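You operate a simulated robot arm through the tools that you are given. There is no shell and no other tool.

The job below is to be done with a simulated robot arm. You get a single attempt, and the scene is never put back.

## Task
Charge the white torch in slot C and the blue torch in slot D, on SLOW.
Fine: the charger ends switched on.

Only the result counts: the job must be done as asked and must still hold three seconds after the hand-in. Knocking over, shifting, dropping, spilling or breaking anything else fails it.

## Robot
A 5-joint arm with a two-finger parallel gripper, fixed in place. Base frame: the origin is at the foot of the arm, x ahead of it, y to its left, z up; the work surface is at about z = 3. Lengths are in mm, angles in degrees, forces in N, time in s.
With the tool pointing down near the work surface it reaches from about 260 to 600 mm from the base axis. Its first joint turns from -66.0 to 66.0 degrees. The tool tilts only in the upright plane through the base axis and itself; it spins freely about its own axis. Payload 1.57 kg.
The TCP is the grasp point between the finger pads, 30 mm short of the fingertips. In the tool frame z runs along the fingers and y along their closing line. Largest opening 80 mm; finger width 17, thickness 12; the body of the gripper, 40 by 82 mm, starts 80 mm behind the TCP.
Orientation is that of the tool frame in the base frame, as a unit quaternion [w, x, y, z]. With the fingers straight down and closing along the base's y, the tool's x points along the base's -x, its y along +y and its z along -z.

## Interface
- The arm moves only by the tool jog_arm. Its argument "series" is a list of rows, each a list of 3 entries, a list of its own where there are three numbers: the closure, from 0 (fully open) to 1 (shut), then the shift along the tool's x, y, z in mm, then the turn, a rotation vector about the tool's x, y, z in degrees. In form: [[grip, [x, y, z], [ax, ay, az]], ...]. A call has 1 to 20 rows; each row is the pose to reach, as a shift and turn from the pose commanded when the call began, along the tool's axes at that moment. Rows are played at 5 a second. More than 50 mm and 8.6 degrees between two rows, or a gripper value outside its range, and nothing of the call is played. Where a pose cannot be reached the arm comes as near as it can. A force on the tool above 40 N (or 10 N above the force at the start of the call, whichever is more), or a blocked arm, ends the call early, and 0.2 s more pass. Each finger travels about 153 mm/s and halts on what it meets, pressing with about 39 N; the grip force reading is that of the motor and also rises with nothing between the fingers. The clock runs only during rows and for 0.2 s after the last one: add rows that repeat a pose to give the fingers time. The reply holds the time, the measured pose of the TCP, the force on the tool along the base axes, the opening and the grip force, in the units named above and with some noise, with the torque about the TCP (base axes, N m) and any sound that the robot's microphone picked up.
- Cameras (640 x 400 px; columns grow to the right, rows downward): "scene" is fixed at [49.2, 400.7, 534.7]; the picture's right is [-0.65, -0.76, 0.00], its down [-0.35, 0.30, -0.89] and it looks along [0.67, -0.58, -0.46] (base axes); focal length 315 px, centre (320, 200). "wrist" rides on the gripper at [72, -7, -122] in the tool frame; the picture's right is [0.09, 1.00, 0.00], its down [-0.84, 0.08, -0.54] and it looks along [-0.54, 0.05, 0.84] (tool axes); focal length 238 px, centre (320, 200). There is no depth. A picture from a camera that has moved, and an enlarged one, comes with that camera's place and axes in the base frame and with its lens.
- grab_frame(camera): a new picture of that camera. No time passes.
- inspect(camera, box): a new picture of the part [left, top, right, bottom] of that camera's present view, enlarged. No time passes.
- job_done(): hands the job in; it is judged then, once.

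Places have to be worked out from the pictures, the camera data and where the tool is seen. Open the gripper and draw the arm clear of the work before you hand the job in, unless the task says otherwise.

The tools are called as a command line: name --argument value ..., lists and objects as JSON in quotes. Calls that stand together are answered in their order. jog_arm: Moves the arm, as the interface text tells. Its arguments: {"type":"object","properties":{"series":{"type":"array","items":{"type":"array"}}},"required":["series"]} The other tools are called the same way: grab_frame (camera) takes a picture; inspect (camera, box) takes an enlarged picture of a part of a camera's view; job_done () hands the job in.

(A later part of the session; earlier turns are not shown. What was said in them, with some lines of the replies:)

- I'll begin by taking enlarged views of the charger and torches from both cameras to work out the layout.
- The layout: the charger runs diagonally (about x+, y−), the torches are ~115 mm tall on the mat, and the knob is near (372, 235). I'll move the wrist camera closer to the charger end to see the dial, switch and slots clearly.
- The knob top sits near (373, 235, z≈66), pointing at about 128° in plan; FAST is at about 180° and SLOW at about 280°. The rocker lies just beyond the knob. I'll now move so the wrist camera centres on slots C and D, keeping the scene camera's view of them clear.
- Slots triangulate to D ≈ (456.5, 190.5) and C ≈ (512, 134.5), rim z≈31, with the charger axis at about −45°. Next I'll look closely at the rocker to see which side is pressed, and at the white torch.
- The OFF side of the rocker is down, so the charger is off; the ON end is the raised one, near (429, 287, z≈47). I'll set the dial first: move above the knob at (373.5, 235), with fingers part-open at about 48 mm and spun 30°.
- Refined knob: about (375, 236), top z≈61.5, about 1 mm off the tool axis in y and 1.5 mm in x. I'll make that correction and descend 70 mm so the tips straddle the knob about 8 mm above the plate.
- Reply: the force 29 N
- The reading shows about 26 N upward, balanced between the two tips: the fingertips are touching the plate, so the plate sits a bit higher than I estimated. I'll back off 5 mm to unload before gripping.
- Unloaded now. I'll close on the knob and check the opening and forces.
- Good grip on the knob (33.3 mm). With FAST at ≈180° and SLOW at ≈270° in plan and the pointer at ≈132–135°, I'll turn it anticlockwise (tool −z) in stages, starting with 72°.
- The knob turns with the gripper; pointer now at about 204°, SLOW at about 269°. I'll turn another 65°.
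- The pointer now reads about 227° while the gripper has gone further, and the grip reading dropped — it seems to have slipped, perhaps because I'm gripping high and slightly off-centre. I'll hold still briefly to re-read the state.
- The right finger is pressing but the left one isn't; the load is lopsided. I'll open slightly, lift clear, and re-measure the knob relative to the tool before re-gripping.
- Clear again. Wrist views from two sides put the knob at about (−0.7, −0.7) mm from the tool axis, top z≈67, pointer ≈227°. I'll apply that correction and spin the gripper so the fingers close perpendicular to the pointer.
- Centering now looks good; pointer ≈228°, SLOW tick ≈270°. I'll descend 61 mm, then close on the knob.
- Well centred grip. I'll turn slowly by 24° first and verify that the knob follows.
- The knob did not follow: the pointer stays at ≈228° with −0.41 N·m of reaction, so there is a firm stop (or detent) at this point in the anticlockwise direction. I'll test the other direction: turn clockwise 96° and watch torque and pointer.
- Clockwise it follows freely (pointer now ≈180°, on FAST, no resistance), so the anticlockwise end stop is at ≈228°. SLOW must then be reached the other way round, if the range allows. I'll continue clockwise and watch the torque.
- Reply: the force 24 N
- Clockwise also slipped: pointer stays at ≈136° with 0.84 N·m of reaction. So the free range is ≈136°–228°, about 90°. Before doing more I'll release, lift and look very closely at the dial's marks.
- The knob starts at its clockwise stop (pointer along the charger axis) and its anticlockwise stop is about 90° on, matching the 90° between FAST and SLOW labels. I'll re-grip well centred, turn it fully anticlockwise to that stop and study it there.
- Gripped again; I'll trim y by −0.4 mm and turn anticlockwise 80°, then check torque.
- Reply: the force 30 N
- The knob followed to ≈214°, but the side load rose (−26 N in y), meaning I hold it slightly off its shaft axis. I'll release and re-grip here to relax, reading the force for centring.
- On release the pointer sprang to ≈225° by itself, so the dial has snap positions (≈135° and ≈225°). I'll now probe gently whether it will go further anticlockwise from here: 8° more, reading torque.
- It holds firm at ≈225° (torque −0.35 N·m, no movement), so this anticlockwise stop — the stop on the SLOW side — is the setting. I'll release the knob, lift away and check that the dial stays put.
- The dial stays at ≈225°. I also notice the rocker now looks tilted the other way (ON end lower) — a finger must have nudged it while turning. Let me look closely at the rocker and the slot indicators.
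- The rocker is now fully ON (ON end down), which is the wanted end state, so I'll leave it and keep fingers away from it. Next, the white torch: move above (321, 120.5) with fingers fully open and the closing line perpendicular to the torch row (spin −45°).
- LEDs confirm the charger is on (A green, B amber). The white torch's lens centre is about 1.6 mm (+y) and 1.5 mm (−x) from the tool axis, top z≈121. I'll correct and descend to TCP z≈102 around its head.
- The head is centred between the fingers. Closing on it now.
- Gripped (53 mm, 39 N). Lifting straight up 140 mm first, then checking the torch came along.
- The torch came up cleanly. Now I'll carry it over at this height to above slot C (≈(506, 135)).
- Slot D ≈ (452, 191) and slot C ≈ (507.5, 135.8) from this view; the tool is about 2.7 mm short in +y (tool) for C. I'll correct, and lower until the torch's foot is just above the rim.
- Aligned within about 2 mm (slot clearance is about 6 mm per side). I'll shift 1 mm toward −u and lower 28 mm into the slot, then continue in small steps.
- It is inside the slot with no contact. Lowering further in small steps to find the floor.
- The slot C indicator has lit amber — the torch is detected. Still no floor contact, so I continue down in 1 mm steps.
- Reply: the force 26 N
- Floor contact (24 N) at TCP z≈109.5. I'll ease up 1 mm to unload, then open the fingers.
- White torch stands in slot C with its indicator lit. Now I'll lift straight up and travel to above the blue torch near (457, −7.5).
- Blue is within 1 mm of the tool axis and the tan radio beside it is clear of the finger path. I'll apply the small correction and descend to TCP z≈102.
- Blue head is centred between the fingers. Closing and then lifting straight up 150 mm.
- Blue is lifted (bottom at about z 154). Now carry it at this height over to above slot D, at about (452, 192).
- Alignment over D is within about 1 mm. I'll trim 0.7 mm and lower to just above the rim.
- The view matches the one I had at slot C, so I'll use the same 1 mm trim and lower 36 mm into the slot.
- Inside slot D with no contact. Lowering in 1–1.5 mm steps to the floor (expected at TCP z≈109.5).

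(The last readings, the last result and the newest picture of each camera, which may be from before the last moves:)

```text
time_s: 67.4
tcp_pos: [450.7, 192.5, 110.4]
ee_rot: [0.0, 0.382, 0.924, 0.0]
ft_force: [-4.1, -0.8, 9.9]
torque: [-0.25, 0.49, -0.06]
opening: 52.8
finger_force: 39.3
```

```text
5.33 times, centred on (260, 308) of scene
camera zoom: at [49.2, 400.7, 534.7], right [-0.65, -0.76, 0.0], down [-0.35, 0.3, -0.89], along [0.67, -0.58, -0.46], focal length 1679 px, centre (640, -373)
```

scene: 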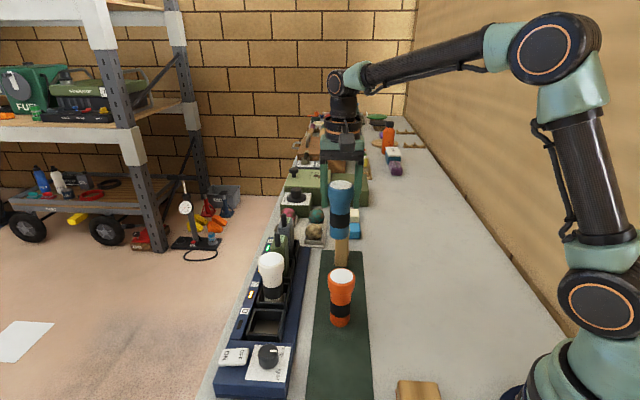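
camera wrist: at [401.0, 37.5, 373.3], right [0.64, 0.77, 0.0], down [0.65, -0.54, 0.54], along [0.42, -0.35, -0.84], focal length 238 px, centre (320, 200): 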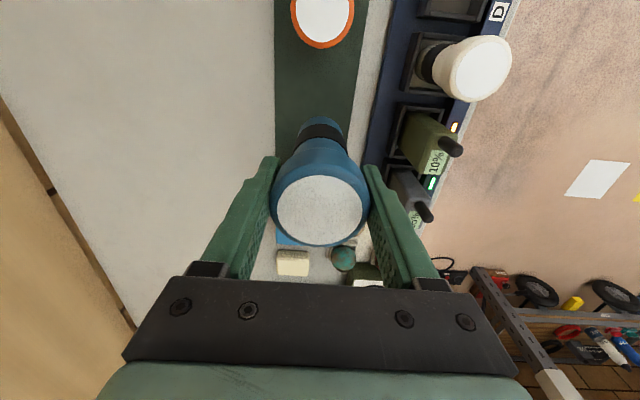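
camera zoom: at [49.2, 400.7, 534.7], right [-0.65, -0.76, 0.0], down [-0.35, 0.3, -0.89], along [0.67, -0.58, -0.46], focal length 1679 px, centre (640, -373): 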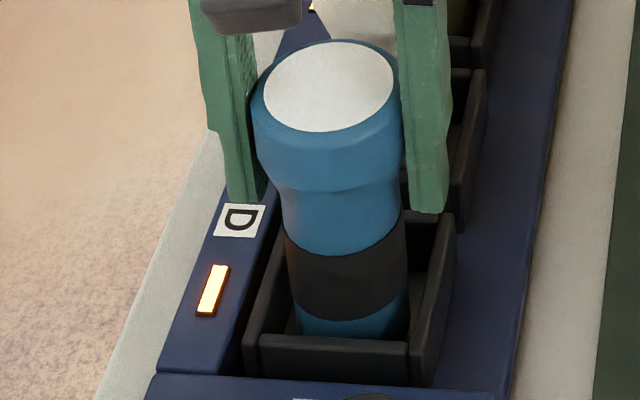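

Light floor contact (10 N) and slot D's indicator is lit. I'll ease up 0.6 mm, open the fingers and lift straight up.

jog_arm --series '[[0.5, [0, 0, -0.6], [0, 0, 0]], [0.3, [0, 0, -0.6], [0, 0, 0]], [0.15, [0, 0, -0.6], [0, 0, 0]], [0, [0, 0, -0.6], [0, 0, 0]], [0, [0, 0, -0.6], [0, 0, 0]], [0, [0, 0, -15], [0, 0, 0]], [0, [0, 0, -50], [0, 0, 0]], [0, [0, 0, -95], [0, 0, 0]], [0, [0, 0, -140], [0, 0, 0]], [0, [0, 0, -140], [0, 0, 0]]]'

grab_frame --camera "scene"

inspect --camera "scene" --box '[205, 225, 325, 400]'

grab_frame --camera "wrist"

```text
time_s: 69.6
tcp_pos: [450.8, 193.0, 250.7]
ee_rot: [0.0, 0.383, 0.924, 0.0]
ft_force: [-0.4, 0.2, -0.3]
torque: [0.01, 0.01, 0.02]
opening: 80.2
finger_force: 0.0
```

```text
taken
```

scene: 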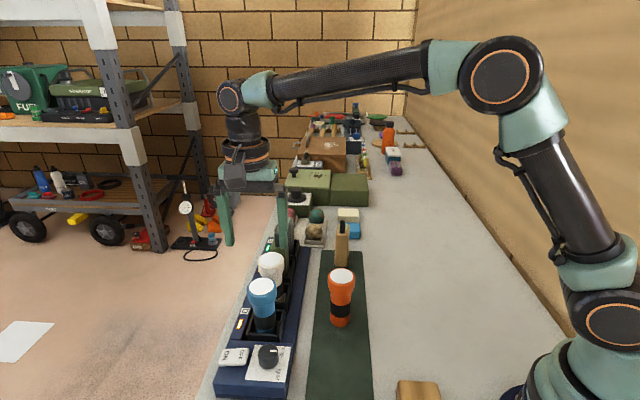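

```text
2.29 times, centred on (265, 312) of scene
camera zoom: at [49.2, 400.7, 534.7], right [-0.65, -0.76, 0.0], down [-0.35, 0.3, -0.89], along [0.67, -0.58, -0.46], focal length 719 px, centre (446, -57)
```

zoom: 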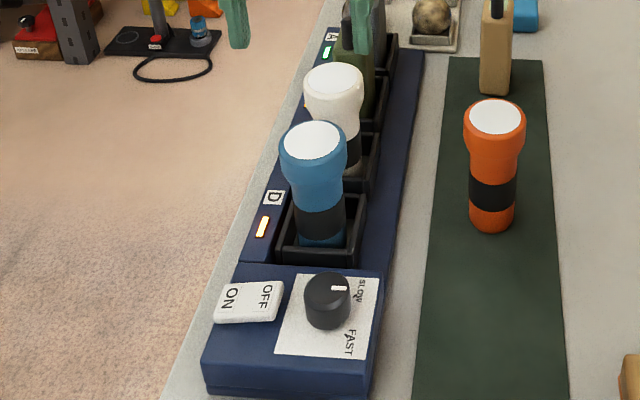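

```text
taken
camera wrist: at [396.2, 238.8, 372.1], right [0.64, 0.77, 0.0], down [0.65, -0.54, 0.54], along [0.42, -0.35, -0.84], focal length 238 px, centre (320, 200)
```

wrist: 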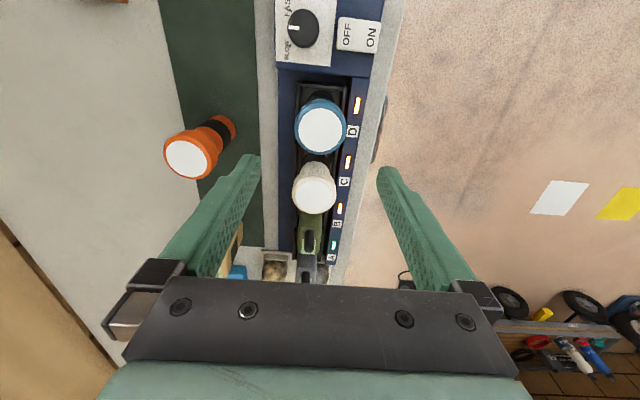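

Both torches are seated with indicators C and D lit, and the rocker is ON. I'll raise the arm and draw it back clear of the work, then do a final inspection of the dial, switch and slots.

jog_arm --series '[[0, [0, 0, -40], [0, 0, 0]], [0, [0, 0, -80], [0, 0, 0]], [0, [0, 0, -110], [0, 0, 0]], [0, [15, -25, -115], [0, 0, 0]], [0, [30, -55, -115], [0, 0, 0]], [0, [40, -90, -115], [0, 0, 0]], [0, [45, -125, -115], [0, 0, 0]], [0, [45, -150, -115], [0, 0, 0]], [0, [45, -150, -115], [0, 0, 0]]]'

grab_frame --camera "scene"

inspect --camera "scene" --box '[205, 325, 305, 395]'

inspect --camera "scene" --box '[220, 225, 320, 345]'

grab_frame --camera "wrist"

```text
time_s: 71.6
tcp_pos: [312.1, 119.7, 364.2]
ee_rot: [0.0, 0.382, 0.924, -0.001]
ft_force: [0.2, 0.2, 0.2]
torque: [-0.02, 0.02, -0.03]
opening: 79.8
finger_force: 0.0
```

```text
taken
```

scene: 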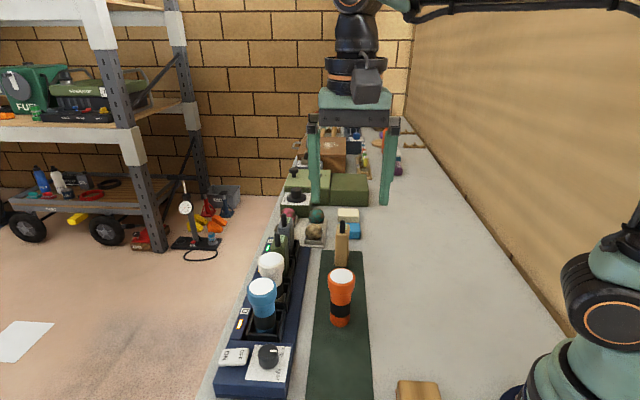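

```text
5.71 times, centred on (255, 360) of scene
camera zoom: at [49.2, 400.7, 534.7], right [-0.65, -0.76, 0.0], down [-0.35, 0.3, -0.89], along [0.67, -0.58, -0.46], focal length 1799 px, centre (691, -714)
```

zoom: 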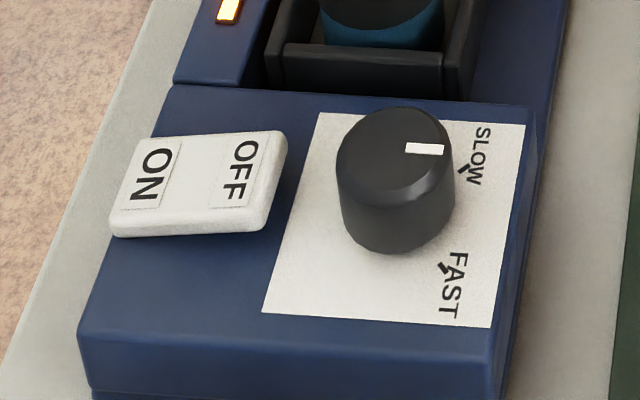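

```text
3.33 times, centred on (270, 285) of scene
camera zoom: at [49.2, 400.7, 534.7], right [-0.65, -0.76, 0.0], down [-0.35, 0.3, -0.89], along [0.67, -0.58, -0.46], focal length 1049 px, centre (487, -83)
```

zoom: 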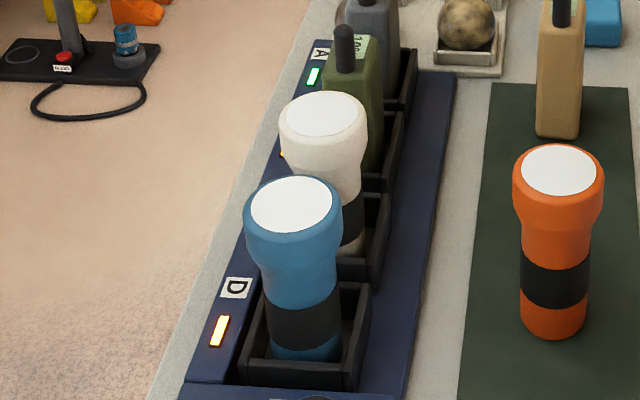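

```text
taken
camera wrist: at [256.3, 165.4, 485.0], right [0.64, 0.77, 0.0], down [0.65, -0.54, 0.54], along [0.42, -0.35, -0.84], focal length 238 px, centre (320, 200)
```

wrist: 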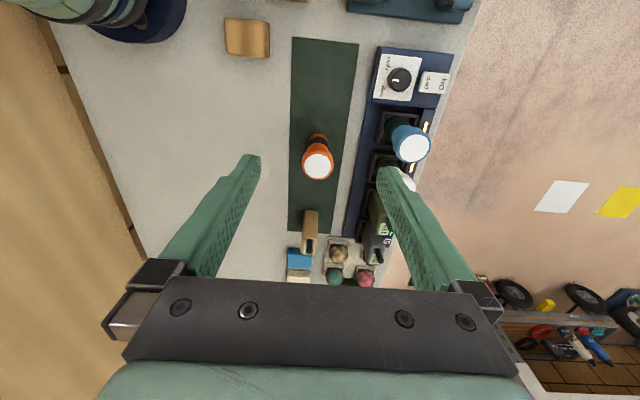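

Final check: white torch in C and blue torch in D, both indicators lit; rocker ON; dial resting at its stop on the SLOW side; orange torch, radios and everything else unmoved; gripper open and arm clear. Handing in.

job_done

```text
The job is handed in.
```

The white torch is in slot C and the blue torch is in slot D. Both slot indicators are lit amber and the charger is switched on. I can't confirm the dial is on SLOW.

- **Dial:** I turned the knob anticlockwise to its stop. It turns only about 90° between two stops, which fits a two-position dial. Its pointer doesn't line up with the printed marks: at this stop it points midway between SLOW and FAST. I took this stop as SLOW because it is the one on the SLOW side, and the knob started at the other stop. Pushing further, the knob did not move.
- **Switch:** I did not press it on purpose. It went to ON while I was turning the dial, most likely knocked by a finger. It is fully down on the ON side.
- **Fingertips on the charger:** they pressed on the charger's top once at about 26 N while I was lowering onto the knob. The charger did not shift.
- **Everything else:** nothing else looked moved in the last pictures. The gripper is open and the arm is clear.
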